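You operate a simulated robot arm through the tools that you are given. There is no shell and no other tool. Be economical: measure what you need, move in short steps, check, and stop when the job is done.

The job below is to be done with a simulated robot arm. You get a single attempt, and the scene is never put back.

Task
Dip the saucer in the cream glaze with the cradle and set it on the drip rack.
Fine: one dip; put the cradle back, shut the lid again, leave the other piece on the stand alone, and leave no drips.

Only the result counts: the job must be done as asked and must still hold three seconds after the hand-in. Knocking over, shifting, dropping, spilling or breaking anything else fails it. A push-on lid holds only when it is set on centred and level and pressed home; a screw cap is set on level and turned clockwise until tight.

Robot
A 7-joint arm with a two-finger parallel gripper on a trunk, on a base that drives. Base frame: it is fixed to the floor where the robot stands at the start and does not move with it; the origin is under the middle of the robot, x ahead of it, y to its left, z up. Lengths are in m, angles in rad, forces in N, time in s.
With the tool pointing down near the work surface it reaches from about 0.34 to 0.78 m from the robot's upright axis, wherever it stands. Its first joint turns from -2.897 to 2.897 rad. Places, roughly: blue bucket [0.6, -0.5, 0.9]; cream bucket [0.6, -0.8, 0.9]; cream lid [0.6, -0.8, 1]; green bucket [0.6, -0.2, 0.9]; grid of the wire cradle [0.6, 0.1, 0.9]; something [0.8, -0.6, 0.8]; top of the drip rack [0.7, -1.8, 0.9]. Payload 3.91 kg.
Tool frame: the origin (TCP) lies between the finger pads and is the grasp point; the fingertips stand 0.03 m ahead of it; z points along the fingers, y is the line along which they close. The gripper opens to 0.11 m. The fingers are 0.02 m wide and 0.01 m thick; the gripper's body (0.048 by 0.112 m) begins 0.055 m behind the TCP.
Orientation is that of the tool frame in the base frame, as a unit quaternion [w, x, y, z]. With the fingers straight down and closing along the base's y, the tool's x points along the base's -x, its y along +y and its z along -z.

Tools
- The arm moves only by the tool move_arm. Its argument "moves" is text: rows parted by semicolons, each of 7 numbers parted by spaces: the turn, a rotation vector about the tool's x, y, z in units of 120 degrees (1.0 is 120 degrees), then the shift along the tool's x, y, z in units of 250 mm (1.0 is 250 mm), then the closure, from 0 (fully open) to 1 (shut). In form: wx wy wz x y z fingers; .... A call has 1 to 12 rows; each row is the pose to reach, as a shift and turn from the pose commanded when the call began, along the tool's axes at that moment. A call with a number of a shift or a turn outside -1 to 1 is refused whole. Rows are played at 5 a second. More than 0.05 m and 0.15 rad between two rows, or a gripper value outside its range, and nothing of the call is played. A pose out of reach is approached as far as the arm can. The call stops where the force on the tool passes 50 N (or 10 N more than at its start, if that is more) or the arm is blocked; 0.2 s more then pass. Each finger travels about 0.153 m/s and halts on what it meets, pressing with about 22 N; the grip force reading is that of the motor and also rises with nothing between the fingers. The clock runs only during rows and for 0.2 s after the last one: add rows that repeat a pose to give the fingers time. The reply holds the time, the measured pose of the TCP, the force on the tool along the base axes, the opening and the grip force, in the units named above and with some noise, with the torque about the TCP (base axes, N m) and any sound that the robot's microphone picked up.
- Cameras (640 x 400 px; columns grow to the right, rows downward): "scene" is now at [-0.0024, 0.1054, 1.6076]; the picture's right is [-0.50, -0.87, 0.00], its down [-0.50, 0.28, -0.82] and it looks along [0.71, -0.41, -0.57] (base axes); focal length 254 px, centre (320, 200). "wrist" rides on the gripper at [0.077, 0.007, -0.114] in the tool frame; the picture's right is [-0.09, 1.00, 0.00], its down [-0.80, -0.07, -0.59] and it looks along [-0.59, -0.05, 0.80] (tool axes); focal length 270 px, centre (320, 200). There is no depth. A picture from a camera that has moved, and an enlarged one, comes with that camera's place and axes in the base frame and with its lens.
- snapshot(camera): a new picture of that camera. It takes no simulated time.
- move_column(by): slides the trunk up (or, below 0, down) by that many m; the arm and the scene camera ride with it, the base frame stays. It gives what a move gives, with no picture.
- base_move(legs): drives the robot by 1 to 6 legs, each [ahead, turn to the left] in m and rad, along the robot's own axes; the way and the turn of a leg run together, so that a leg with both is an arc; at most 1.5 m and 3.142 rad a leg. The arm and the cameras ride along, it lands a little off, and it stops where it bumps. It gives what a move gives.
- aim_head(pan, tilt): turns the head with the scene camera to pan (to the left, within 2.705 rad either way) and tilt (down, from -0.506 to 1.204), counted from straight ahead of the robot. It gives what a move gives.
- enlarge(camera, box): a new picture of the part [left, top, right, bottom] of that camera's present view, enlarged. It takes no simulated time.
- sign_off(): hands the job in; it is judged then, once.

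Work in short steps. Places have to be worked out from the pictures, the camera data and where the tool is seen: move nearer, look again, correct. Check each grasp and each placing, and mend what went wrong. You have 120 turns and 78 pictures in all, those below and enlarged ones among them. Open the gripper and draw the arm clear of the work before you hand the job in, unless the task says otherwise; then end with one line.

The tools are called after "Call:" as a command line: name --argument value ..., lists and objects as JSON in quotes. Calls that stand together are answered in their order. move_arm: Moves the arm, as the interface text tells. Its arguments: {"type":"object","properties":{"moves":{"type":"string"}},"required":["moves"]} The other tools are called the same way: move_column (by) slides the trunk up or down; base_move (legs) drives the base; aim_head (pan, tilt) turns the head that bears the scene camera; snapshot (camera) takes a picture; enlarge (camera, box) takes an enlarged picture of a part of a camera's view; sign_off () hands the job in.

At the start:

```text
time_s: 0.0
ee_pos: [0.3778, -0.116, 1.0]
tool_rot: [0.001, 0.0, 1.0, 0.0]
wrist_force: [-0.3, -0.2, -0.5]
moment: [0.0, 0.02, 0.01]
finger_gap: 0.11
gripper_force: 0.0
trunk travel left (down, up): [-0.575, 0.035]
robot x, y, heading: [0.0013, -0.0011, 0.004]
head pan, tilt: [-0.522, 0.609]
```

scene: 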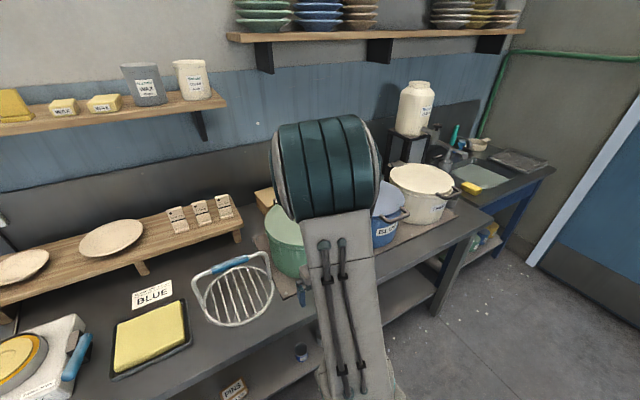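
wrist: 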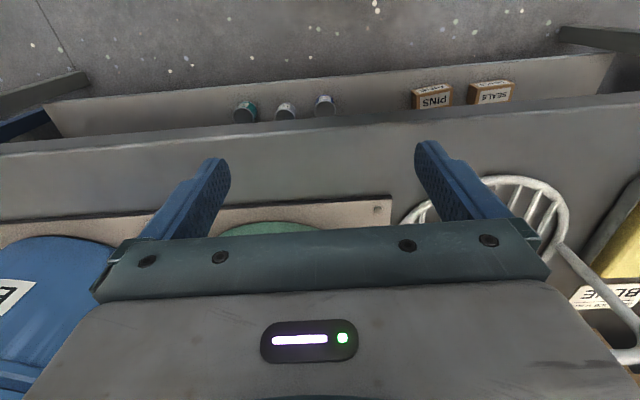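

The arm blocks much of the view, so I'll look left first for the stand with the saucers and the cradle.

Call:
aim_head --pan 0.35 --tilt 0.75

Call:
snapshot --camera "scene"

Call:
aim_head --pan -1.1 --tilt 0.6

Call:
snapshot --camera "scene"

```text
time_s: 1.2
ee_pos: [0.3785, -0.1158, 1.0003]
tool_rot: [-0.001, 0.0, 1.0, 0.0]
wrist_force: [0.0, 0.2, -0.4]
moment: [0.0, -0.03, -0.03]
finger_gap: 0.1102
gripper_force: 0.1
trunk travel left (down, up): [-0.575, 0.035]
robot x, y, heading: [-0.0012, 0.0005, -0.002]
head pan, tilt: [0.351, 0.75]
```

```text
75 pictures are left
camera scene: at [-0.001, 0.1777, 1.5954], right [0.34, -0.94, 0.0], down [-0.64, -0.23, -0.73], along [0.69, 0.25, -0.68], focal length 254 px, centre (320, 200)
```

scene: 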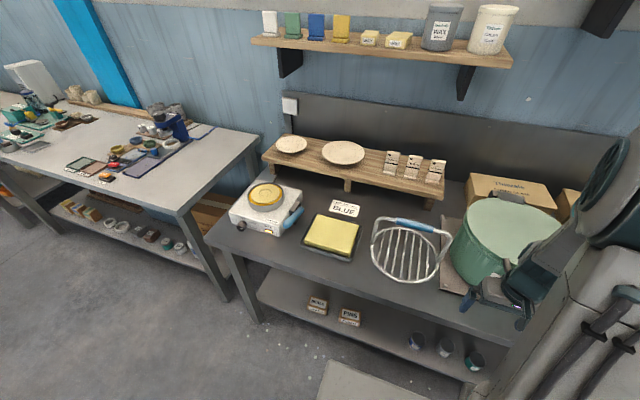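

```text
time_s: 2.8
ee_pos: [0.3787, -0.1166, 1.0002]
tool_rot: [0.0, -0.001, 1.0, 0.0]
wrist_force: [0.1, -0.5, -0.1]
moment: [0.01, -0.03, -0.02]
finger_gap: 0.1101
gripper_force: 0.1
trunk travel left (down, up): [-0.575, 0.035]
robot x, y, heading: [0.0002, 0.0002, -0.0]
head pan, tilt: [-1.1, 0.6]
```

```text
74 pictures are left
camera scene: at [-0.0387, 0.0706, 1.6083], right [-0.89, -0.45, 0.0], down [-0.26, 0.5, -0.83], along [0.38, -0.73, -0.56], focal length 254 px, centre (320, 200)
```

scene: 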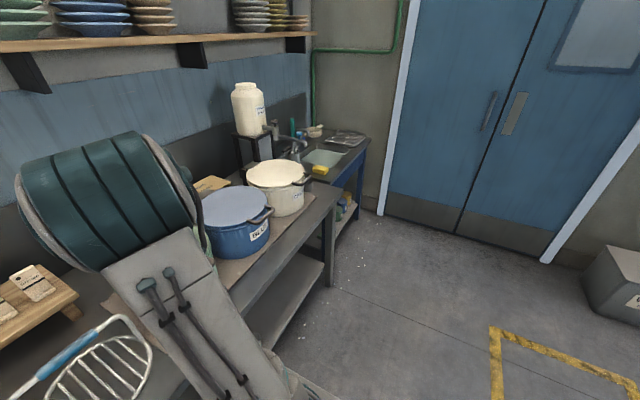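

Zooming in on the stand and cradle to tell the saucer from the other piece.

Call:
aim_head --pan 0.2 --tilt 0.65

Call:
enlarge --camera "scene" --box '[180, 100, 400, 240]'

Call:
enlarge --camera "scene" --box '[300, 140, 460, 300]'

```text
time_s: 4.2
ee_pos: [0.379, -0.1149, 0.9999]
tool_rot: [0.0, 0.0, 1.0, 0.001]
wrist_force: [0.2, 0.9, 0.5]
moment: [0.02, 0.03, -0.03]
finger_gap: 0.11
gripper_force: 0.0
trunk travel left (down, up): [-0.575, 0.035]
robot x, y, heading: [-0.0021, -0.0034, -0.002]
head pan, tilt: [0.201, 0.649]
```

```text
2.86 times, centred on (290, 170) of scene
camera zoom: at [0.0062, 0.1665, 1.604], right [0.2, -0.98, 0.0], down [-0.59, -0.12, -0.8], along [0.78, 0.16, -0.6], focal length 726 px, centre (406, 286)
```

zoom: 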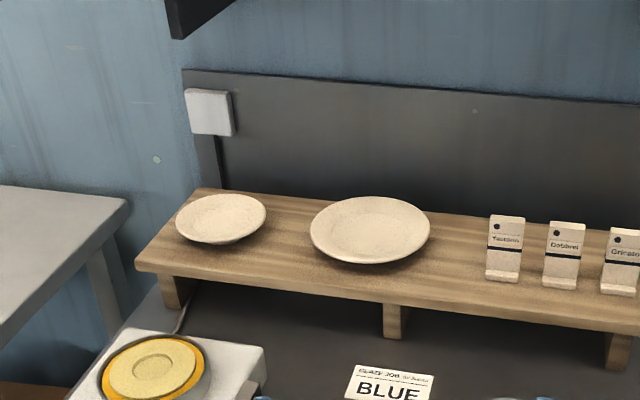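

```text
2.50 times, centred on (380, 220) of scene
camera zoom: at [0.0062, 0.1665, 1.604], right [0.2, -0.98, 0.0], down [-0.59, -0.12, -0.8], along [0.78, 0.16, -0.6], focal length 635 px, centre (170, 150)
```

zoom: 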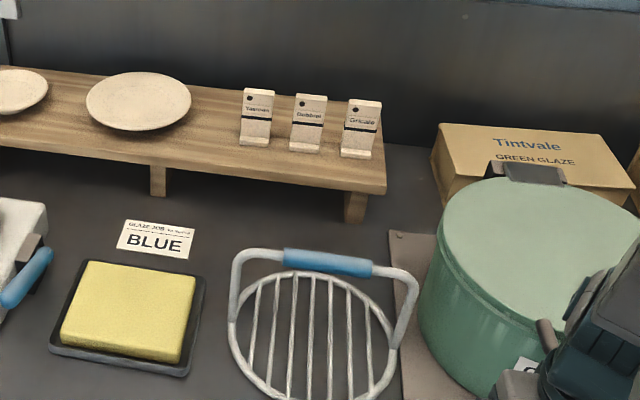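

The smaller dish on the left is the saucer. Next I'll look at the drip rack near the sink, the cream bucket and the card.

Call:
enlarge --camera "scene" --box '[290, 190, 370, 240]'

Call:
aim_head --pan -1.1 --tilt 0.5

Call:
enlarge --camera "scene" --box '[220, 100, 380, 260]'

```text
8.00 times, centred on (330, 215) of scene
camera zoom: at [0.0062, 0.1665, 1.604], right [0.2, -0.98, 0.0], down [-0.59, -0.12, -0.8], along [0.78, 0.16, -0.6], focal length 2033 px, centre (240, 80)
```

zoom: 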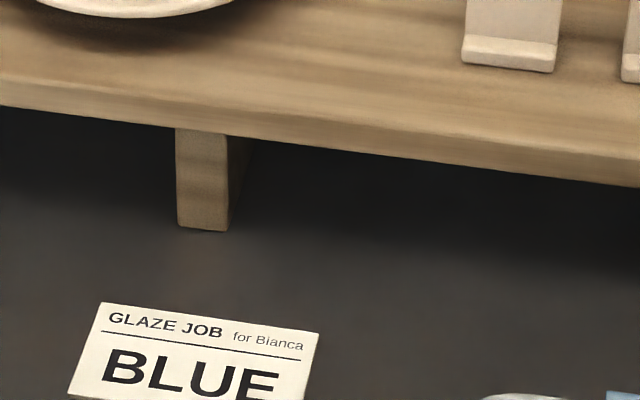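

```text
time_s: 5.7
ee_pos: [0.3784, -0.116, 0.9989]
tool_rot: [-0.001, 0.0, 1.0, 0.0]
wrist_force: [-0.6, -0.2, -0.6]
moment: [0.02, -0.03, 0.0]
finger_gap: 0.1103
gripper_force: 0.0
trunk travel left (down, up): [-0.575, 0.035]
robot x, y, heading: [-0.0021, -0.0004, -0.003]
head pan, tilt: [-1.1, 0.499]
```

```text
2.50 times, centred on (300, 180) of scene
camera zoom: at [-0.0375, 0.0682, 1.6174], right [-0.89, -0.45, 0.0], down [-0.22, 0.43, -0.88], along [0.4, -0.78, -0.48], focal length 635 px, centre (370, 250)
```

zoom: 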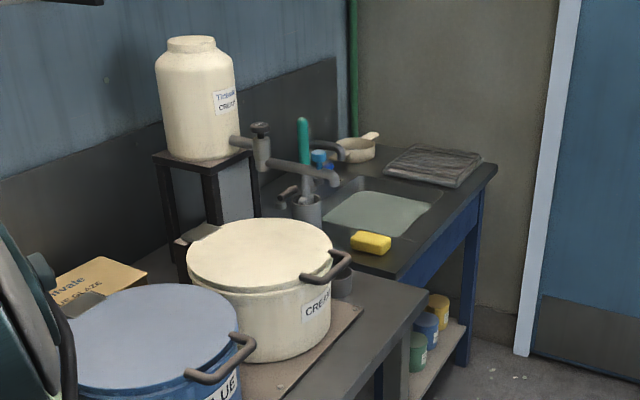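

The lid, the carboy tap and the rack need a closer look. I'll raise the hand clear, then drive along the bench to the cream bucket.

Call:
move_arm --moves "0 0 0 0 0 -0.19 0; 0 0 0 0 0 -0.38 0; 0 0 0 0 0 -0.57 0; 0 0 0 0 0 -0.76 0"

Call:
base_move --legs '[[0, -1.571], [0.75, 0], [0, 1.571]]'

Call:
aim_head --pan 0.15 --tilt 0.8

Call:
snapshot --camera "scene"

Call:
snapshot --camera "wrist"

```text
time_s: 6.7
ee_pos: [0.379, -0.1163, 1.1887]
tool_rot: [0.0, 0.001, 1.0, 0.0]
wrist_force: [-0.1, 0.2, 0.1]
moment: [0.0, 0.03, 0.02]
finger_gap: 0.1099
gripper_force: 0.1
trunk travel left (down, up): [-0.575, 0.035]
robot x, y, heading: [0.0011, -0.0017, 0.003]
head pan, tilt: [-1.1, 0.499]
```

```text
time_s: 18.4
ee_pos: [0.3841, -0.8661, 1.189]
tool_rot: [-0.001, -0.005, 1.0, -0.001]
wrist_force: [-1.2, -0.2, -0.2]
moment: [-0.02, 0.03, 0.01]
finger_gap: 0.1101
gripper_force: 0.0
trunk travel left (down, up): [-0.575, 0.035]
robot x, y, heading: [0.0068, -0.7542, 0.012]
head pan, tilt: [-1.1, 0.499]
```

```text
time_s: 19.8
ee_pos: [0.3848, -0.8663, 1.1891]
tool_rot: [-0.001, -0.004, 1.0, 0.0]
wrist_force: [-0.2, 0.7, 0.5]
moment: [-0.01, -0.01, 0.05]
finger_gap: 0.11
gripper_force: 0.1
trunk travel left (down, up): [-0.575, 0.035]
robot x, y, heading: [0.0064, -0.7549, 0.007]
head pan, tilt: [0.15, 0.799]
```

```text
69 pictures are left
camera scene: at [0.0052, -0.5915, 1.5915], right [0.16, -0.99, 0.0], down [-0.71, -0.11, -0.7], along [0.69, 0.11, -0.72], focal length 254 px, centre (320, 200)
```

scene: 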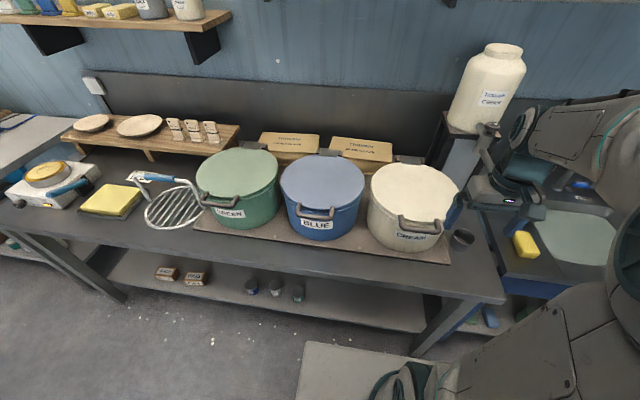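

```text
68 pictures are left
camera wrist: at [0.3079, -0.8595, 1.3036], right [0.08, 1.0, 0.0], down [0.8, -0.06, 0.59], along [0.59, -0.05, -0.8], focal length 270 px, centre (320, 200)
```

wrist: 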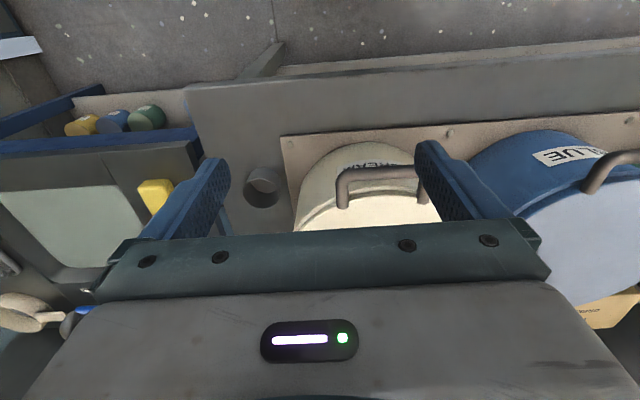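

Zooming in on the cream bucket lid and its fittings.

Call:
enlarge --camera "scene" --box '[350, 140, 480, 260]'

Call:
enlarge --camera "scene" --box '[120, 150, 220, 240]'

```text
3.33 times, centred on (415, 200) of scene
camera zoom: at [0.0052, -0.5915, 1.5915], right [0.16, -0.99, 0.0], down [-0.71, -0.11, -0.7], along [0.69, 0.11, -0.72], focal length 847 px, centre (3, 200)
```

zoom: 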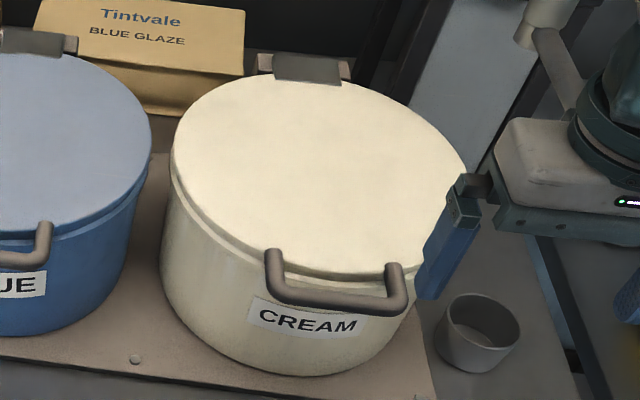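

```text
4.44 times, centred on (170, 195) of scene
camera zoom: at [0.0052, -0.5915, 1.5915], right [0.16, -0.99, 0.0], down [-0.71, -0.11, -0.7], along [0.69, 0.11, -0.72], focal length 1129 px, centre (987, 222)
```

zoom: 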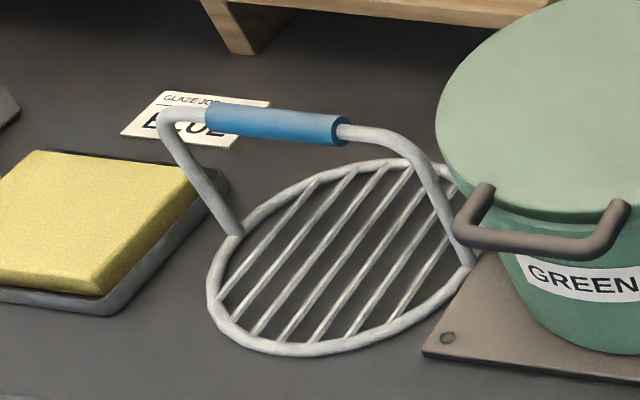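

The lid is hinged at the back, and its front handle bar triangulates to about (0.493, -0.804, 1.007). I'll yaw the hand 90° so the fingers close along x and move it above the bar.

Call:
move_arm --moves "0 0 .0682 -.039 .023 0 0; 0 0 .1364 -.079 .045 0 0; 0 0 .2045 -.118 .068 0 0; 0 0 .2727 -.157 .09 0 0; 0 0 .3409 -.196 .113 0 0; 0 0 .4091 -.236 .136 0 0; 0 0 .4773 -.275 .158 0 0; 0 0 .5455 -.314 .181 0 0; 0 0 .6136 -.353 .204 0 0; 0 0 .6818 -.393 .227 0 0; 0 0 .75 -.432 .25 0 0; 0 0 .75 -.432 .25 .12 0"

Call:
snapshot --camera "wrist"

Call:
snapshot --camera "scene"

```text
time_s: 22.4
ee_pos: [0.4946, -0.8034, 1.1594]
tool_rot: [0.0, 0.704, 0.71, 0.0]
wrist_force: [-0.1, -0.8, -0.8]
moment: [0.04, -0.03, 0.0]
finger_gap: 0.11
gripper_force: 0.1
trunk travel left (down, up): [-0.575, 0.035]
robot x, y, heading: [0.0064, -0.7544, 0.01]
head pan, tilt: [0.15, 0.799]
```

```text
65 pictures are left
camera wrist: at [0.4999, -0.7257, 1.2738], right [1.0, -0.08, 0.0], down [-0.07, -0.8, 0.59], along [-0.05, -0.59, -0.8], focal length 270 px, centre (320, 200)
```

wrist: 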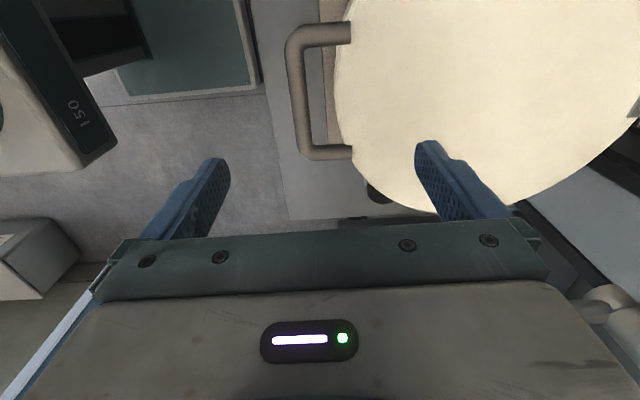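

```text
64 pictures are left
camera scene: at [0.0056, -0.5915, 1.5915], right [0.16, -0.99, 0.0], down [-0.71, -0.11, -0.7], along [0.69, 0.11, -0.72], focal length 254 px, centre (320, 200)
```

scene: 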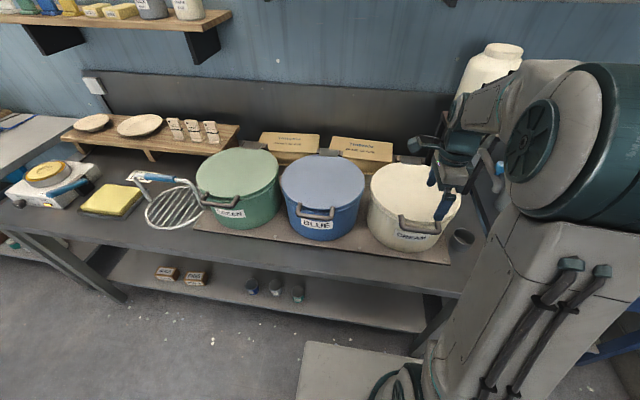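

The refined handle bar estimate is (0.475, -0.80, 1.03), with a gap of about 27 mm between bar and lid. I'll pre-close to about 33 mm, line up, come down partway and check.

Call:
move_arm --moves "0 0 0 .014 -.078 0 .7; 0 0 0 .014 -.078 0.1 .7; 0 0 0 .014 -.078 0.2 .7; 0 0 0 .014 -.078 .27 .7"

Call:
snapshot --camera "wrist"

Call:
enlarge --camera "scene" --box '[370, 150, 490, 260]'

```text
time_s: 23.4
ee_pos: [0.4727, -0.8012, 1.0906]
tool_rot: [-0.001, 0.704, 0.71, 0.0]
wrist_force: [0.3, -0.1, 0.5]
moment: [0.01, 0.0, 0.02]
finger_gap: 0.033
gripper_force: 0.0
trunk travel left (down, up): [-0.575, 0.035]
robot x, y, heading: [0.0037, -0.7529, 0.008]
head pan, tilt: [0.15, 0.799]
```

```text
63 pictures are left
camera wrist: at [0.4793, -0.7222, 1.2054], right [1.0, -0.08, 0.0], down [-0.06, -0.8, 0.59], along [-0.05, -0.59, -0.8], focal length 270 px, centre (320, 200)
```

wrist: 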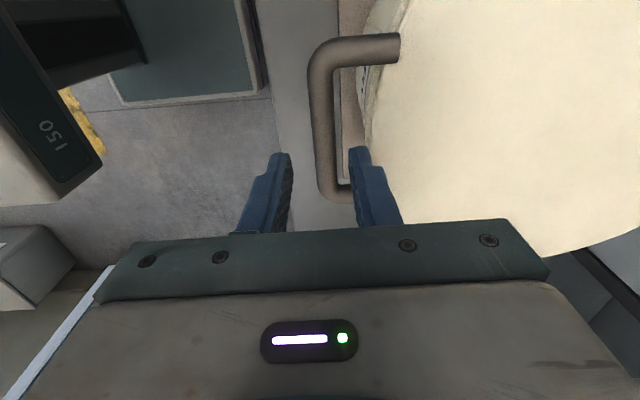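

```text
3.64 times, centred on (430, 205) of scene
camera zoom: at [0.0054, -0.5914, 1.5915], right [0.16, -0.99, 0.0], down [-0.71, -0.11, -0.7], along [0.69, 0.11, -0.72], focal length 924 px, centre (-80, 182)
```

zoom: 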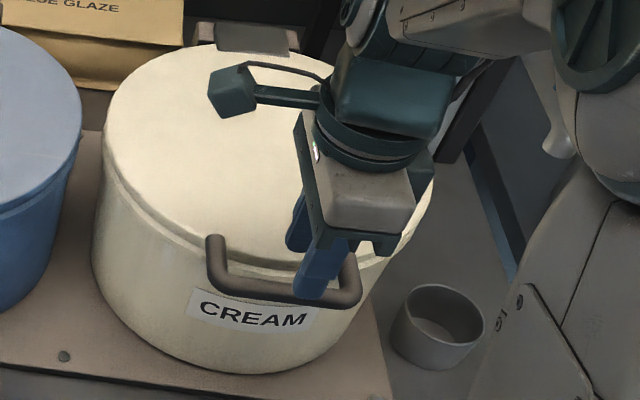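

The bar sits between the fingers at x≈0.476. I'll come down to z≈1.042 and close on it.

Call:
move_arm --moves "0 0 0 .024 .012 .1 .7; 0 0 0 .024 .012 .196 .7; 0 0 0 .024 .012 .196 1; 0 0 0 .024 .012 .196 1"

Call:
snapshot --camera "wrist"

```text
time_s: 24.4
ee_pos: [0.4772, -0.7929, 1.0424]
tool_rot: [0.0, 0.704, 0.71, 0.001]
wrist_force: [3.4, -0.1, 5.3]
moment: [0.26, -0.07, 0.0]
finger_gap: 0.0155
gripper_force: 45.0
trunk travel left (down, up): [-0.575, 0.035]
robot x, y, heading: [0.0043, -0.7506, 0.007]
head pan, tilt: [0.15, 0.799]
```

```text
61 pictures are left
camera wrist: at [0.4828, -0.7159, 1.1574], right [1.0, -0.08, 0.0], down [-0.06, -0.8, 0.59], along [-0.05, -0.59, -0.8], focal length 270 px, centre (320, 200)
```

wrist: 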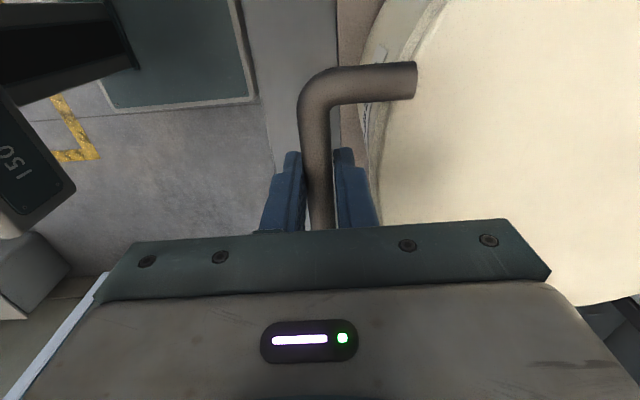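

Firm hold on the 15.5 mm bar. The hinge is near x≈0.80, z≈1.02, so I'll lift along that arc to about 39°.

Call:
move_arm --moves "0 0 0 0 .0084 -.147 1; 0 0 0 0 .033 -.292 1; 0 0 0 0 .074 -.434 1; 0 0 0 0 .132 -.570 1; 0 0 0 0 .204 -.698 1; 0 0 0 0 .290 -.818 1"

Call:
snapshot --camera "scene"

```text
time_s: 25.8
ee_pos: [0.5446, -0.7934, 1.2476]
tool_rot: [0.001, 0.705, 0.71, 0.001]
wrist_force: [-17.3, -1.5, 10.2]
moment: [-0.05, 0.46, -0.09]
finger_gap: 0.0156
gripper_force: 45.5
trunk travel left (down, up): [-0.575, 0.035]
robot x, y, heading: [0.0047, -0.752, 0.008]
head pan, tilt: [0.15, 0.799]
```

```text
60 pictures are left
camera scene: at [0.0005, -0.5916, 1.5916], right [0.16, -0.99, 0.0], down [-0.71, -0.11, -0.7], along [0.69, 0.11, -0.71], focal length 254 px, centre (320, 200)
```

scene: 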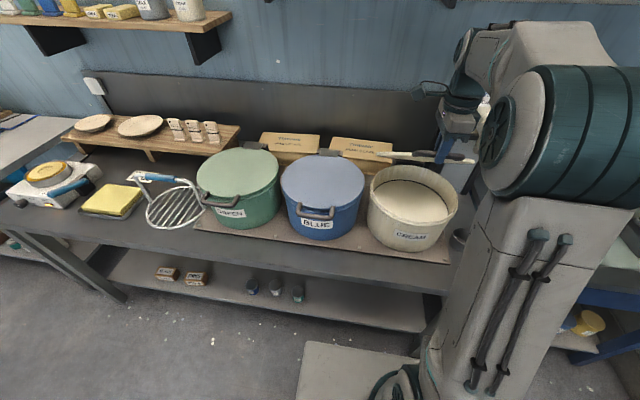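

The lid is lifting well, and the force readings suggest a radius of about 0.343 m. Continuing the arc to about 79°.

Call:
move_arm --moves "0 0 0 0 .078 -.118 1; 0 0 0 0 .182 -.218 1; 0 0 0 0 .295 -.306 1; 0 0 0 0 .417 -.382 1; 0 0 0 0 .546 -.445 1; 0 0 0 0 .681 -.494 1; 0 0 0 0 .820 -.529 1"

Call:
snapshot --camera "scene"

```text
time_s: 27.4
ee_pos: [0.6662, -0.7947, 1.3452]
tool_rot: [-0.002, 0.705, 0.71, 0.0]
wrist_force: [5.3, -4.8, -14.3]
moment: [1.0, 0.03, -0.26]
finger_gap: 0.0154
gripper_force: 44.9
out of reach, approached as far as the arm can: row 5, 6, 7
trunk travel left (down, up): [-0.575, 0.035]
robot x, y, heading: [0.0041, -0.7543, 0.014]
head pan, tilt: [0.15, 0.799]
```

```text
59 pictures are left
camera scene: at [0.0079, -0.5929, 1.5913], right [0.16, -0.99, 0.0], down [-0.71, -0.11, -0.7], along [0.69, 0.11, -0.72], focal length 254 px, centre (320, 200)
```

scene: 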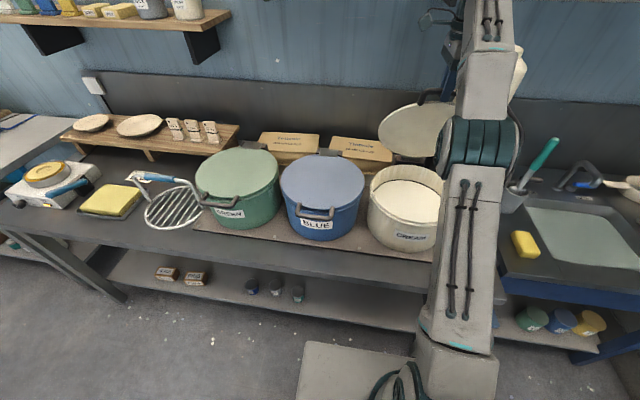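

The lid is at about 61°, and the arm runs out of reach with the hand vertical. I'll tilt the hand forward about the bar so the arm can reach further.

Call:
move_arm --moves "-.05 0 0 0 0 0 1; -.1 0 0 0 0 0 1; -.15 0 0 0 0 0 1; -.2 0 0 0 0 0 1; -.25 0 0 0 0 0 1; -.3 0 0 0 0 0 1"

```text
time_s: 28.8
ee_pos: [0.6624, -0.7942, 1.3478]
tool_rot: [0.217, 0.67, 0.675, 0.221]
wrist_force: [-4.4, -3.2, 0.9]
moment: [0.23, 0.31, -0.52]
finger_gap: 0.0156
gripper_force: 44.8
trunk travel left (down, up): [-0.575, 0.035]
robot x, y, heading: [0.0097, -0.752, 0.01]
head pan, tilt: [0.15, 0.799]
```

The tilt worked, and the commanded pose matches the measured one. I'll carry on along the arc toward 91° while tilting further.

Call:
move_arm --moves "-.06 0 0 0 .100 .018 1; -.12 0 0 0 .236 .063 1; -.18 0 0 0 .367 .119 1; -.24 0 0 0 .494 .186 1; -.3 0 0 0 .612 .268 1; -.3 0 0 0 .612 .268 1"

Call:
snapshot --camera "scene"

```text
time_s: 30.2
ee_pos: [0.8301, -0.7944, 1.3695]
tool_rot: [0.407, 0.574, 0.578, 0.412]
wrist_force: [-6.1, -9.2, -38.6]
moment: [0.41, 0.9, -0.68]
finger_gap: 0.0155
gripper_force: 44.7
trunk travel left (down, up): [-0.575, 0.035]
robot x, y, heading: [0.006, -0.7522, 0.002]
head pan, tilt: [0.15, 0.799]
```

```text
58 pictures are left
camera scene: at [0.0098, -0.594, 1.5913], right [0.16, -0.99, 0.0], down [-0.71, -0.11, -0.7], along [0.69, 0.11, -0.72], focal length 254 px, centre (320, 200)
```

scene: 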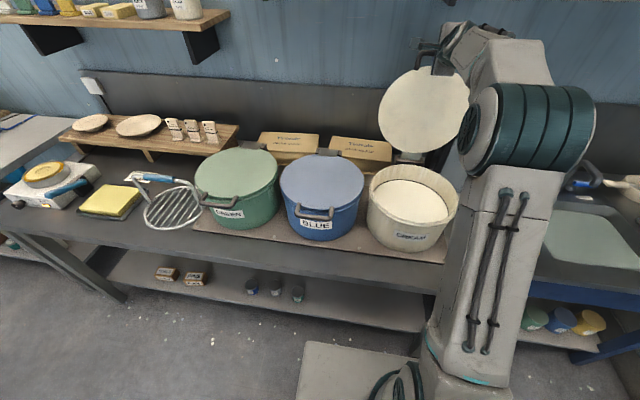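

The lid is about vertical. I'll push a little past it and relieve the vertical load.

Call:
move_arm --moves "0 0 0 0 -.04 .03 1; 0 0 0 0 -.03 .09 1; 0 0 0 0 -.03 .16 1; 0 0 0 0 -.03 .16 1"

Call:
snapshot --camera "wrist"

```text
time_s: 30.8
ee_pos: [0.8344, -0.7932, 1.3689]
tool_rot: [0.411, 0.573, 0.575, 0.416]
wrist_force: [-28.4, -1.8, -1.3]
moment: [0.41, 0.29, -0.88]
finger_gap: 0.0157
gripper_force: 45.3
trunk travel left (down, up): [-0.575, 0.035]
robot x, y, heading: [0.0021, -0.7516, 0.008]
head pan, tilt: [0.15, 0.799]
stopped in row 2: the force on the tool passed its limit (the readings are from after the stop); the commanded pose is now the measured one
```

```text
57 pictures are left
camera wrist: at [0.7268, -0.7169, 1.4124], right [0.32, -0.09, 0.94], down [-0.58, -0.81, 0.12], along [0.75, -0.59, -0.31], focal length 270 px, centre (320, 200)
```

wrist: 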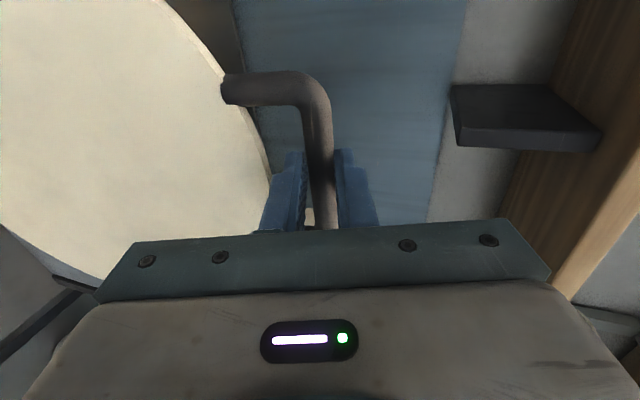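

The lid has reached its back stop. I'll release and withdraw along the fingers, then check that it stays open.

Call:
move_arm --moves "0 0 0 0 0 0 .75; 0 0 0 0 0 0 .7; 0 0 0 0 0 -.15 .7; 0 0 0 0 0 -.3 .7; 0 0 0 0 0 -.45 .7; 0 0 0 0 0 -.6 .7"

Call:
snapshot --camera "scene"

```text
time_s: 32.2
ee_pos: [0.6964, -0.7905, 1.415]
tool_rot: [0.411, 0.572, 0.576, 0.416]
wrist_force: [-0.4, 0.2, 0.0]
moment: [0.02, 0.0, 0.01]
finger_gap: 0.033
gripper_force: 0.1
trunk travel left (down, up): [-0.575, 0.035]
robot x, y, heading: [0.0021, -0.7528, 0.011]
head pan, tilt: [0.15, 0.799]
```

```text
56 pictures are left
camera scene: at [0.0034, -0.5915, 1.5914], right [0.16, -0.99, 0.0], down [-0.71, -0.11, -0.7], along [0.69, 0.11, -0.72], focal length 254 px, centre (320, 200)
```

scene: 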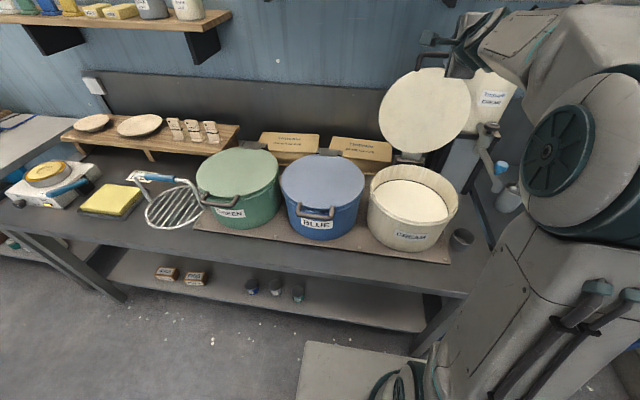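

The lid stays up on its own. While I'm here, I'll look into the cream bucket and at the drip rack.

Call:
enlarge --camera "scene" --box '[355, 60, 515, 260]'

Call:
base_move --legs '[[0, -1.571], [0.55, 0]]'

Call:
aim_head --pan 0.7 --tilt 0.65

Call:
snapshot --camera "scene"

```text
2.00 times, centred on (435, 160) of scene
camera zoom: at [0.0034, -0.5915, 1.5914], right [0.16, -0.99, 0.0], down [-0.71, -0.11, -0.7], along [0.69, 0.11, -0.72], focal length 508 px, centre (90, 280)
```

zoom: 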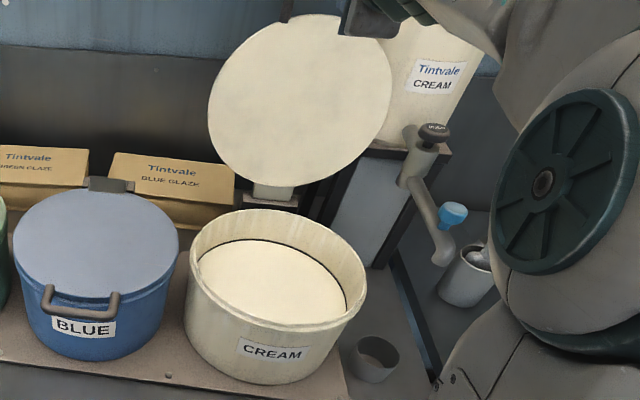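

```text
time_s: 39.3
ee_pos: [-0.0307, -1.999, 1.414]
tool_rot: [0.584, 0.812, 0.003, 0.004]
wrist_force: [1.0, -0.1, 0.2]
moment: [-0.03, 0.0, 0.04]
finger_gap: 0.0328
gripper_force: 0.0
trunk travel left (down, up): [-0.575, 0.035]
robot x, y, heading: [0.0033, -1.305, -1.565]
head pan, tilt: [0.15, 0.799]
```

```text
time_s: 40.2
ee_pos: [-0.0303, -1.9991, 1.4145]
tool_rot: [0.583, 0.812, 0.003, 0.004]
wrist_force: [0.1, -0.3, 0.1]
moment: [0.0, -0.01, 0.01]
finger_gap: 0.0329
gripper_force: 0.0
trunk travel left (down, up): [-0.575, 0.035]
robot x, y, heading: [0.0074, -1.3053, -1.564]
head pan, tilt: [0.7, 0.649]
```

```text
54 pictures are left
camera scene: at [0.2105, -1.2952, 1.604], right [-0.76, -0.65, 0.0], down [-0.39, 0.46, -0.8], along [0.52, -0.61, -0.6], focal length 254 px, centre (320, 200)
```

scene: 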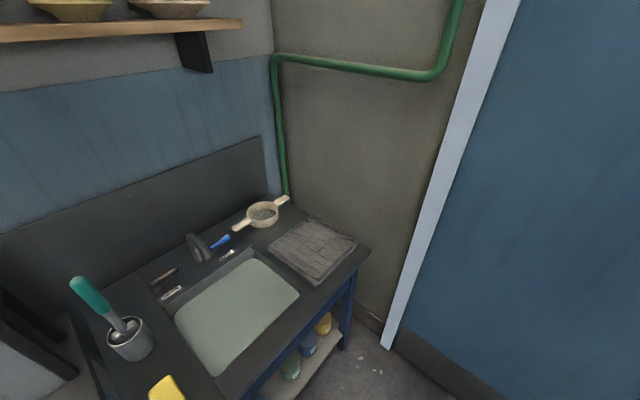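

Call:
enlarge --camera "scene" --box '[220, 180, 380, 300]'

```text
3.33 times, centred on (300, 240) of scene
camera zoom: at [0.2105, -1.2952, 1.604], right [-0.76, -0.65, 0.0], down [-0.39, 0.46, -0.8], along [0.52, -0.61, -0.6], focal length 847 px, centre (387, 67)
```

zoom: 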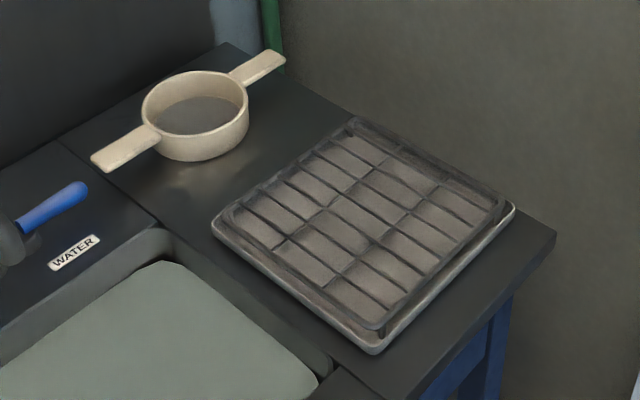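

The rack is a wire grid over a tray centred near (0.655, -1.78). I'll retract the arm, then drive back to the saucer end, turning on the room side.

Call:
move_arm --moves "0 0 0 0 -.127 -.108 .5; 0 0 0 0 -.254 -.216 .4; 0 0 0 0 -.381 -.324 .4; 0 0 0 0 -.508 -.432 .4; 0 0 0 0 -.634 -.54 .4; 0 0 0 0 -.761 -.648 .4; 0 0 0 0 -.888 -.756 .4"

Call:
base_move --legs '[[0, -3.141], [1.4, 0], [0.5, 0], [0, -1.571]]'

Call:
aim_head --pan 0.1 --tilt 0.65

Call:
snapshot --camera "scene"

Call:
snapshot --camera "wrist"

```text
time_s: 41.8
ee_pos: [-0.0367, -1.7579, 1.2561]
tool_rot: [0.573, 0.82, -0.002, 0.012]
wrist_force: [-0.3, -0.7, 0.3]
moment: [0.03, 0.0, 0.02]
finger_gap: 0.0661
gripper_force: 0.0
out of reach, approached as far as the arm can: row 7
trunk travel left (down, up): [-0.575, 0.035]
robot x, y, heading: [0.0065, -1.304, -1.564]
head pan, tilt: [0.7, 0.649]
```

```text
time_s: 62.6
ee_pos: [0.4765, 0.5316, 1.255]
tool_rot: [0.402, 0.593, 0.569, 0.405]
wrist_force: [1.1, 0.1, -0.4]
moment: [0.02, -0.01, 0.02]
finger_gap: 0.066
gripper_force: 0.1
trunk travel left (down, up): [-0.575, 0.035]
robot x, y, heading: [0.0281, 0.589, -0.028]
head pan, tilt: [0.7, 0.649]
```

```text
time_s: 63.6
ee_pos: [0.477, 0.5314, 1.255]
tool_rot: [0.401, 0.593, 0.569, 0.405]
wrist_force: [-0.7, 0.0, -0.8]
moment: [0.0, -0.01, -0.02]
finger_gap: 0.0661
gripper_force: 0.1
trunk travel left (down, up): [-0.575, 0.035]
robot x, y, heading: [0.0294, 0.5896, -0.026]
head pan, tilt: [0.099, 0.649]
```

```text
52 pictures are left
camera scene: at [0.0396, 0.7481, 1.604], right [0.07, -1.0, 0.0], down [-0.6, -0.04, -0.8], along [0.79, 0.06, -0.6], focal length 254 px, centre (320, 200)
```

scene: 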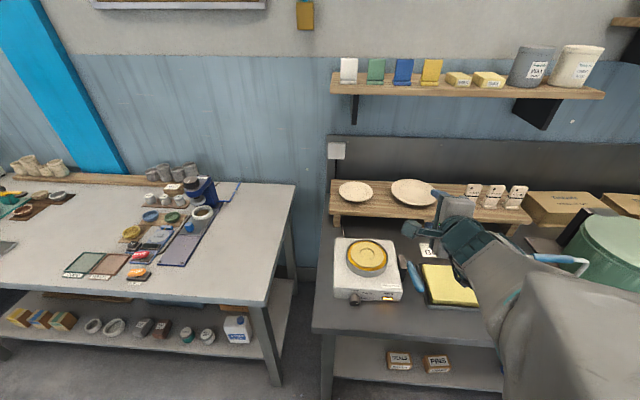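

```text
51 pictures are left
camera wrist: at [0.374, 0.6101, 1.3029], right [0.35, -0.12, 0.93], down [-0.6, -0.79, 0.12], along [0.72, -0.6, -0.34], focal length 270 px, centre (320, 200)
```

wrist: 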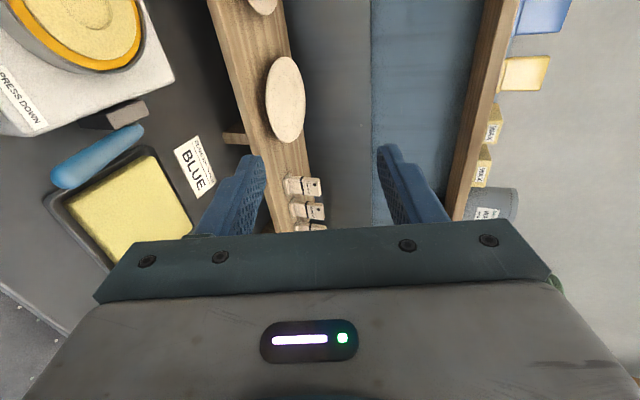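

The saucer triangulates to centre ≈ (0.93, 0.665, rim z≈0.984). I'll approach with the hand pitched down, closing in the x–z plane so it can pinch the front rim.

Call:
move_arm --moves ".015 0 0 .054 -.03 .122 .4; .03 0 0 .109 -.061 .245 .4; .045 0 0 .163 -.091 .367 .4; .06 0 0 .217 -.122 .49 .4; .075 0 0 .271 -.152 .612 .4; .085 0 0 .326 -.182 .734 .4; .09 0 0 .38 -.213 .857 .4; .1 0 0 .434 -.243 .979 .4"

Call:
snapshot --camera "wrist"

Call:
aim_head --pan 0.1 --tilt 1.2

Call:
snapshot --camera "scene"

```text
time_s: 65.4
ee_pos: [0.689, 0.6359, 1.114]
tool_rot: [0.338, 0.632, 0.607, 0.343]
wrist_force: [-0.2, 0.5, 0.0]
moment: [-0.05, 0.01, -0.01]
finger_gap: 0.0658
gripper_force: 0.1
trunk travel left (down, up): [-0.575, 0.035]
robot x, y, heading: [0.0275, 0.5906, -0.035]
head pan, tilt: [0.099, 0.649]
```

```text
50 pictures are left
camera wrist: at [0.5981, 0.714, 1.1833], right [0.53, -0.12, 0.84], down [-0.56, -0.79, 0.24], along [0.63, -0.6, -0.49], focal length 270 px, centre (320, 200)
```

wrist: 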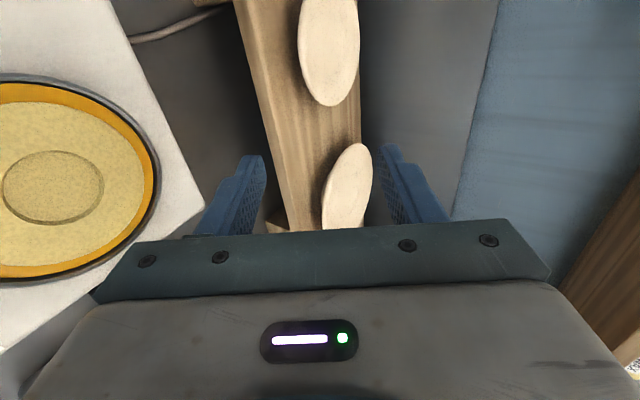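

```text
time_s: 66.3
ee_pos: [0.6883, 0.6352, 1.1155]
tool_rot: [0.338, 0.631, 0.608, 0.344]
wrist_force: [0.0, -0.1, 1.1]
moment: [-0.04, 0.01, 0.0]
finger_gap: 0.0661
gripper_force: 0.1
trunk travel left (down, up): [-0.575, 0.035]
robot x, y, heading: [0.0253, 0.5918, -0.025]
head pan, tilt: [0.099, 1.201]
```

```text
49 pictures are left
camera scene: at [0.009, 0.746, 1.5637], right [0.07, -1.0, 0.0], down [-0.93, -0.07, -0.36], along [0.36, 0.03, -0.93], focal length 254 px, centre (320, 200)
```

scene: 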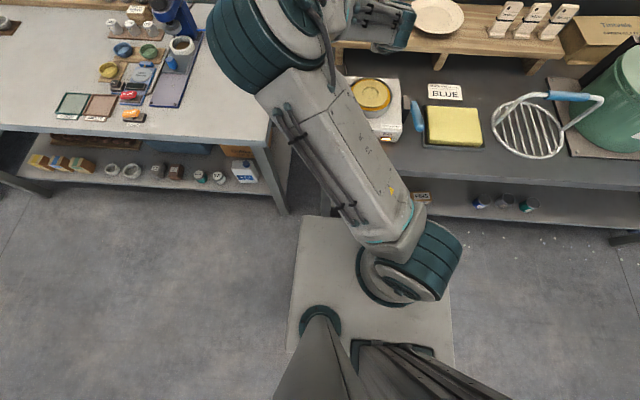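

The saucer's front rim is at about (0.857, 0.663, 0.984), and the stand top is about 28 mm below it. I'll use a shallow 25° pitch with a narrow gap and stop short of the rim to check.

Call:
move_arm --moves "-.015 0 0 .022 -.022 .13 .8; -.03 0 0 .044 -.044 .26 .8; -.045 0 0 .066 -.066 .391 .8; -.055 0 0 .09 -.088 .521 .8; -.0617 0 0 .112 -.11 .652 .8; -.0617 0 0 .112 -.11 .652 .8"

Call:
enlarge --camera "wrist" --box '[240, 40, 440, 240]'

Call:
aim_head --pan 0.1 --tilt 0.6

Call:
enlarge --camera "scene" --box '[300, 130, 460, 230]'

```text
time_s: 67.8
ee_pos: [0.8126, 0.6647, 1.005]
tool_rot: [0.378, 0.608, 0.584, 0.382]
wrist_force: [-0.9, -0.5, -0.2]
moment: [0.01, -0.01, 0.03]
finger_gap: 0.0221
gripper_force: 0.0
trunk travel left (down, up): [-0.575, 0.035]
robot x, y, heading: [0.0257, 0.5925, -0.028]
head pan, tilt: [0.099, 1.201]
```

```text
2.00 times, centred on (340, 140) of wrist
camera zoom: at [0.7136, 0.743, 1.0613], right [0.42, -0.12, 0.9], down [-0.59, -0.79, 0.17], along [0.69, -0.6, -0.4], focal length 541 px, centre (280, 320)
```

zoom: 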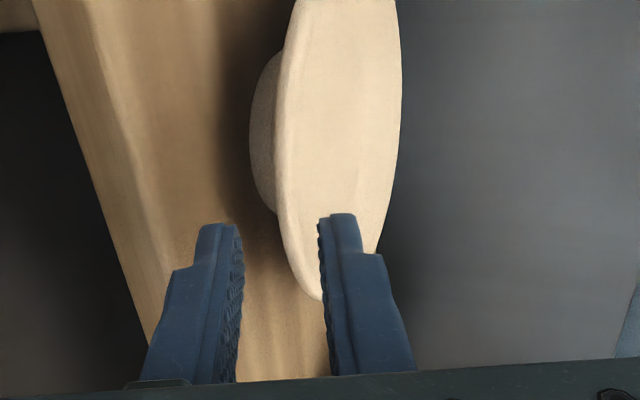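

```text
time_s: 68.8
ee_pos: [0.8122, 0.664, 1.0049]
tool_rot: [0.378, 0.608, 0.584, 0.382]
wrist_force: [-0.1, -0.9, 0.1]
moment: [-0.05, -0.01, -0.02]
finger_gap: 0.0219
gripper_force: 0.1
trunk travel left (down, up): [-0.575, 0.035]
robot x, y, heading: [0.0252, 0.5891, -0.03]
head pan, tilt: [0.099, 0.6]
```

```text
4.00 times, centred on (380, 180) of scene
camera zoom: at [0.0413, 0.7483, 1.6082], right [0.07, -1.0, 0.0], down [-0.56, -0.04, -0.82], along [0.82, 0.06, -0.57], focal length 1016 px, centre (80, 280)
```

zoom: 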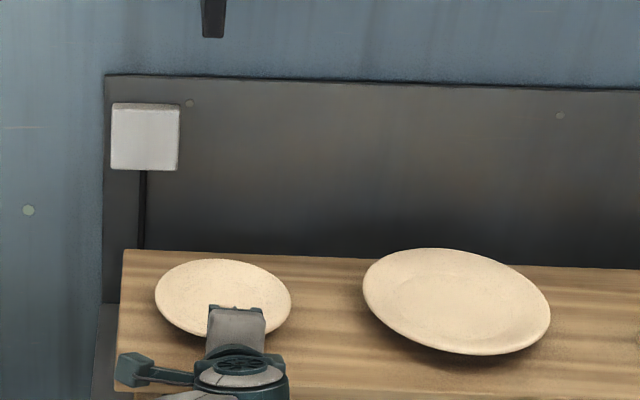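

The fingertips straddle the rim line, which projects exactly midway between them. I'll advance 33 mm and close.

Call:
move_arm --moves "0 0 0 0 0 .05 .8; 0 0 0 0 0 .095 .8; 0 0 0 0 0 .135 .8; 0 0 0 0 0 .135 .8"

Call:
enlarge --camera "wrist" --box '[240, 40, 440, 240]'

```text
time_s: 69.8
ee_pos: [0.8438, 0.6645, 0.9906]
tool_rot: [0.378, 0.608, 0.584, 0.382]
wrist_force: [0.3, -0.8, 0.7]
moment: [-0.01, -0.01, 0.03]
finger_gap: 0.0219
gripper_force: 0.0
trunk travel left (down, up): [-0.575, 0.035]
robot x, y, heading: [0.024, 0.5938, -0.029]
head pan, tilt: [0.099, 0.6]
```

```text
2.00 times, centred on (340, 140) of wrist
camera zoom: at [0.7438, 0.7429, 1.0475], right [0.42, -0.12, 0.9], down [-0.59, -0.79, 0.17], along [0.69, -0.6, -0.4], focal length 541 px, centre (280, 320)
```

zoom: 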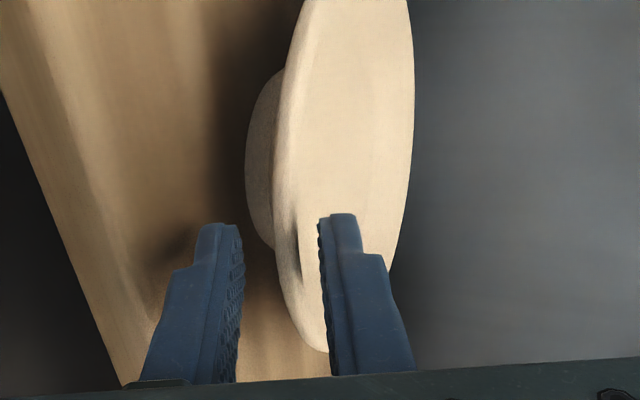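

The rim is now between the pads, with no contact yet. Closing.

Call:
move_arm --moves "0 0 0 0 0 0 1; 0 0 0 0 0 0 1; 0 0 0 0 0 0 1"

Call:
enlarge --camera "wrist" --box '[240, 40, 440, 240]'

```text
time_s: 70.5
ee_pos: [0.8411, 0.6642, 0.9917]
tool_rot: [0.378, 0.609, 0.584, 0.382]
wrist_force: [0.2, -0.6, 1.1]
moment: [-0.03, -0.05, -0.01]
finger_gap: 0.0082
gripper_force: 22.5
trunk travel left (down, up): [-0.575, 0.035]
robot x, y, heading: [0.029, 0.5892, -0.027]
head pan, tilt: [0.099, 0.6]
```

```text
2.00 times, centred on (340, 140) of wrist
camera zoom: at [0.7435, 0.7429, 1.0479], right [0.42, -0.12, 0.9], down [-0.59, -0.79, 0.17], along [0.69, -0.6, -0.4], focal length 541 px, centre (280, 320)
```

zoom: 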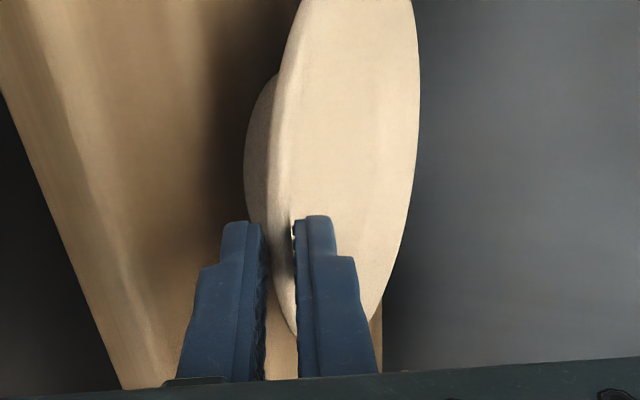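

The rim is gripped at 8.2 mm. Lifting straight up slowly.

Call:
move_arm --moves "0 0 0 0 .036 -.017 1; 0 0 0 0 .109 -.051 1; 0 0 0 0 .218 -.101 1; 0 0 0 0 .327 -.152 1; 0 0 0 0 .435 -.202 1; 0 0 0 0 .435 -.202 1"

Call:
snapshot --camera "scene"

Call:
snapshot --camera "wrist"

```text
time_s: 72.0
ee_pos: [0.8429, 0.6605, 1.1109]
tool_rot: [0.378, 0.608, 0.584, 0.382]
wrist_force: [-0.7, 0.3, -2.2]
moment: [0.03, 0.18, 0.0]
finger_gap: 0.0083
gripper_force: 21.9
trunk travel left (down, up): [-0.575, 0.035]
robot x, y, heading: [0.0241, 0.5896, -0.028]
head pan, tilt: [0.099, 0.6]
```

```text
44 pictures are left
camera scene: at [0.0416, 0.7484, 1.6083], right [0.07, -1.0, 0.0], down [-0.56, -0.04, -0.82], along [0.82, 0.06, -0.57], focal length 254 px, centre (320, 200)
```

scene: 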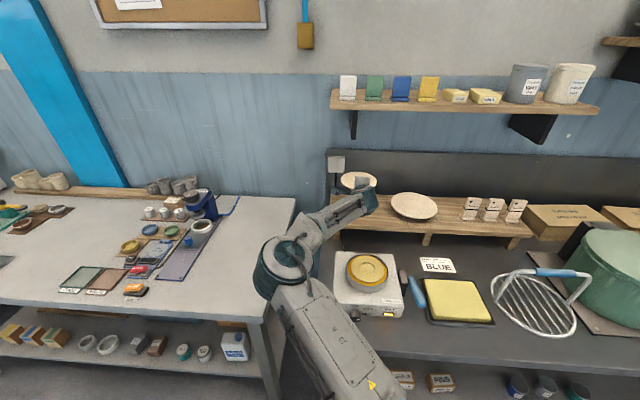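

```text
43 pictures are left
camera wrist: at [0.7438, 0.7403, 1.1674], right [0.42, -0.12, 0.9], down [-0.59, -0.79, 0.17], along [0.69, -0.6, -0.4], focal length 270 px, centre (320, 200)
```

wrist: 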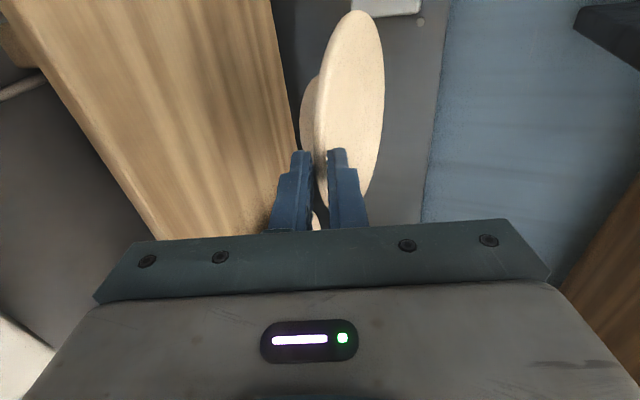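

The saucer is held securely and weighs about 0.2 kg. I'll retract and raise, then drive to stand in front of the cradle at y≈0.1.

Call:
move_arm --moves "0 0 0 0 -.01 -.08 1; 0 0 0 0 -.03 -.22 1; 0 0 0 0 -.045 -.37 1; 0 0 0 0 -.06 -.53 1; 0 0 0 0 -.075 -.69 1; 0 0 0 0 -.088 -.85 1; 0 0 0 0 -.097 -.968 1; 0 0 0 0 -.097 -.968 1"

Call:
base_move --legs '[[0, -1.54], [0.5, 0], [0, 1.571]]'

Call:
aim_head --pan 0 --tilt 0.85

Call:
snapshot --camera "scene"

```text
time_s: 73.8
ee_pos: [0.6124, 0.6645, 1.1901]
tool_rot: [0.378, 0.609, 0.584, 0.382]
wrist_force: [0.9, -0.4, -2.0]
moment: [0.03, 0.16, 0.0]
finger_gap: 0.0083
gripper_force: 21.9
trunk travel left (down, up): [-0.575, 0.035]
robot x, y, heading: [0.029, 0.5956, -0.027]
head pan, tilt: [0.099, 0.6]
```

```text
time_s: 84.3
ee_pos: [0.6073, 0.1826, 1.1912]
tool_rot: [0.371, 0.597, 0.596, 0.389]
wrist_force: [-0.5, -0.3, -0.4]
moment: [-0.01, 0.14, -0.01]
finger_gap: 0.0089
gripper_force: 21.8
trunk travel left (down, up): [-0.575, 0.035]
robot x, y, heading: [0.0237, 0.0856, 0.009]
head pan, tilt: [0.099, 0.6]
```

```text
time_s: 85.1
ee_pos: [0.6065, 0.184, 1.1904]
tool_rot: [0.37, 0.597, 0.596, 0.389]
wrist_force: [-0.1, -0.1, -2.1]
moment: [-0.01, 0.16, -0.01]
finger_gap: 0.0088
gripper_force: 21.6
trunk travel left (down, up): [-0.575, 0.035]
robot x, y, heading: [0.0209, 0.0794, 0.006]
head pan, tilt: [0.0, 0.85]
```

```text
42 pictures are left
camera scene: at [0.0235, 0.2358, 1.5874], right [0.01, -1.0, 0.0], down [-0.75, -0.01, -0.66], along [0.66, 0.01, -0.75], focal length 254 px, centre (320, 200)
```

scene: 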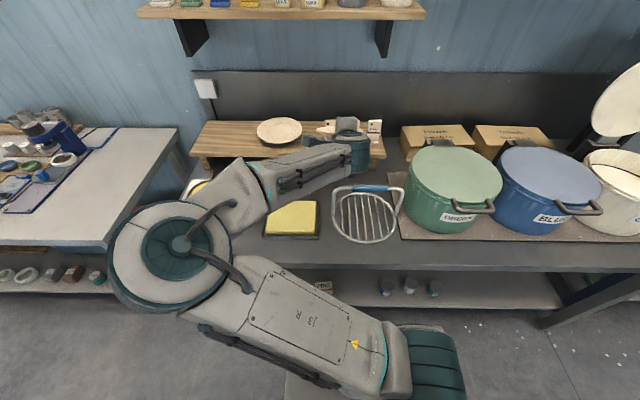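

Enlarging the cradle to locate its ring and handle.

Call:
enlarge --camera "scene" --box '[300, 120, 420, 260]'

Call:
snapshot --camera "wrist"

```text
2.86 times, centred on (360, 190) of scene
camera zoom: at [0.0235, 0.2358, 1.5874], right [0.01, -1.0, 0.0], down [-0.75, -0.01, -0.66], along [0.66, 0.01, -0.75], focal length 726 px, centre (206, 229)
```

zoom: 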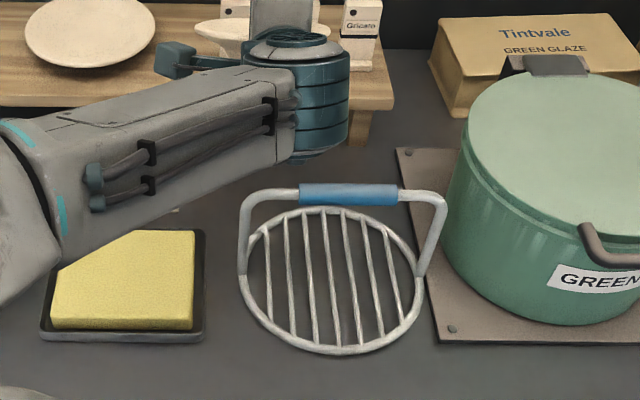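

```text
40 pictures are left
camera wrist: at [0.5051, 0.2581, 1.2472], right [0.42, -0.1, 0.9], down [-0.56, -0.81, 0.17], along [0.71, -0.57, -0.4], focal length 270 px, centre (320, 200)
```

wrist: 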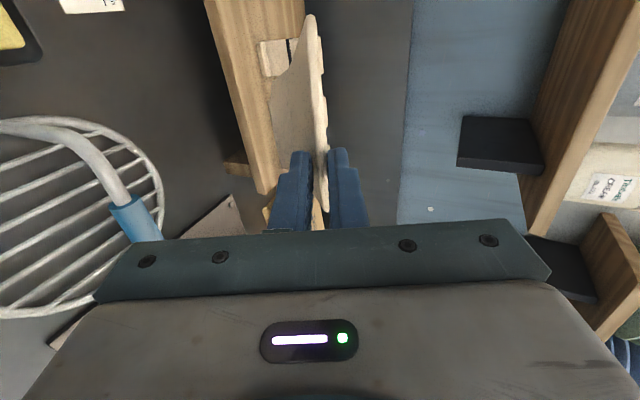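

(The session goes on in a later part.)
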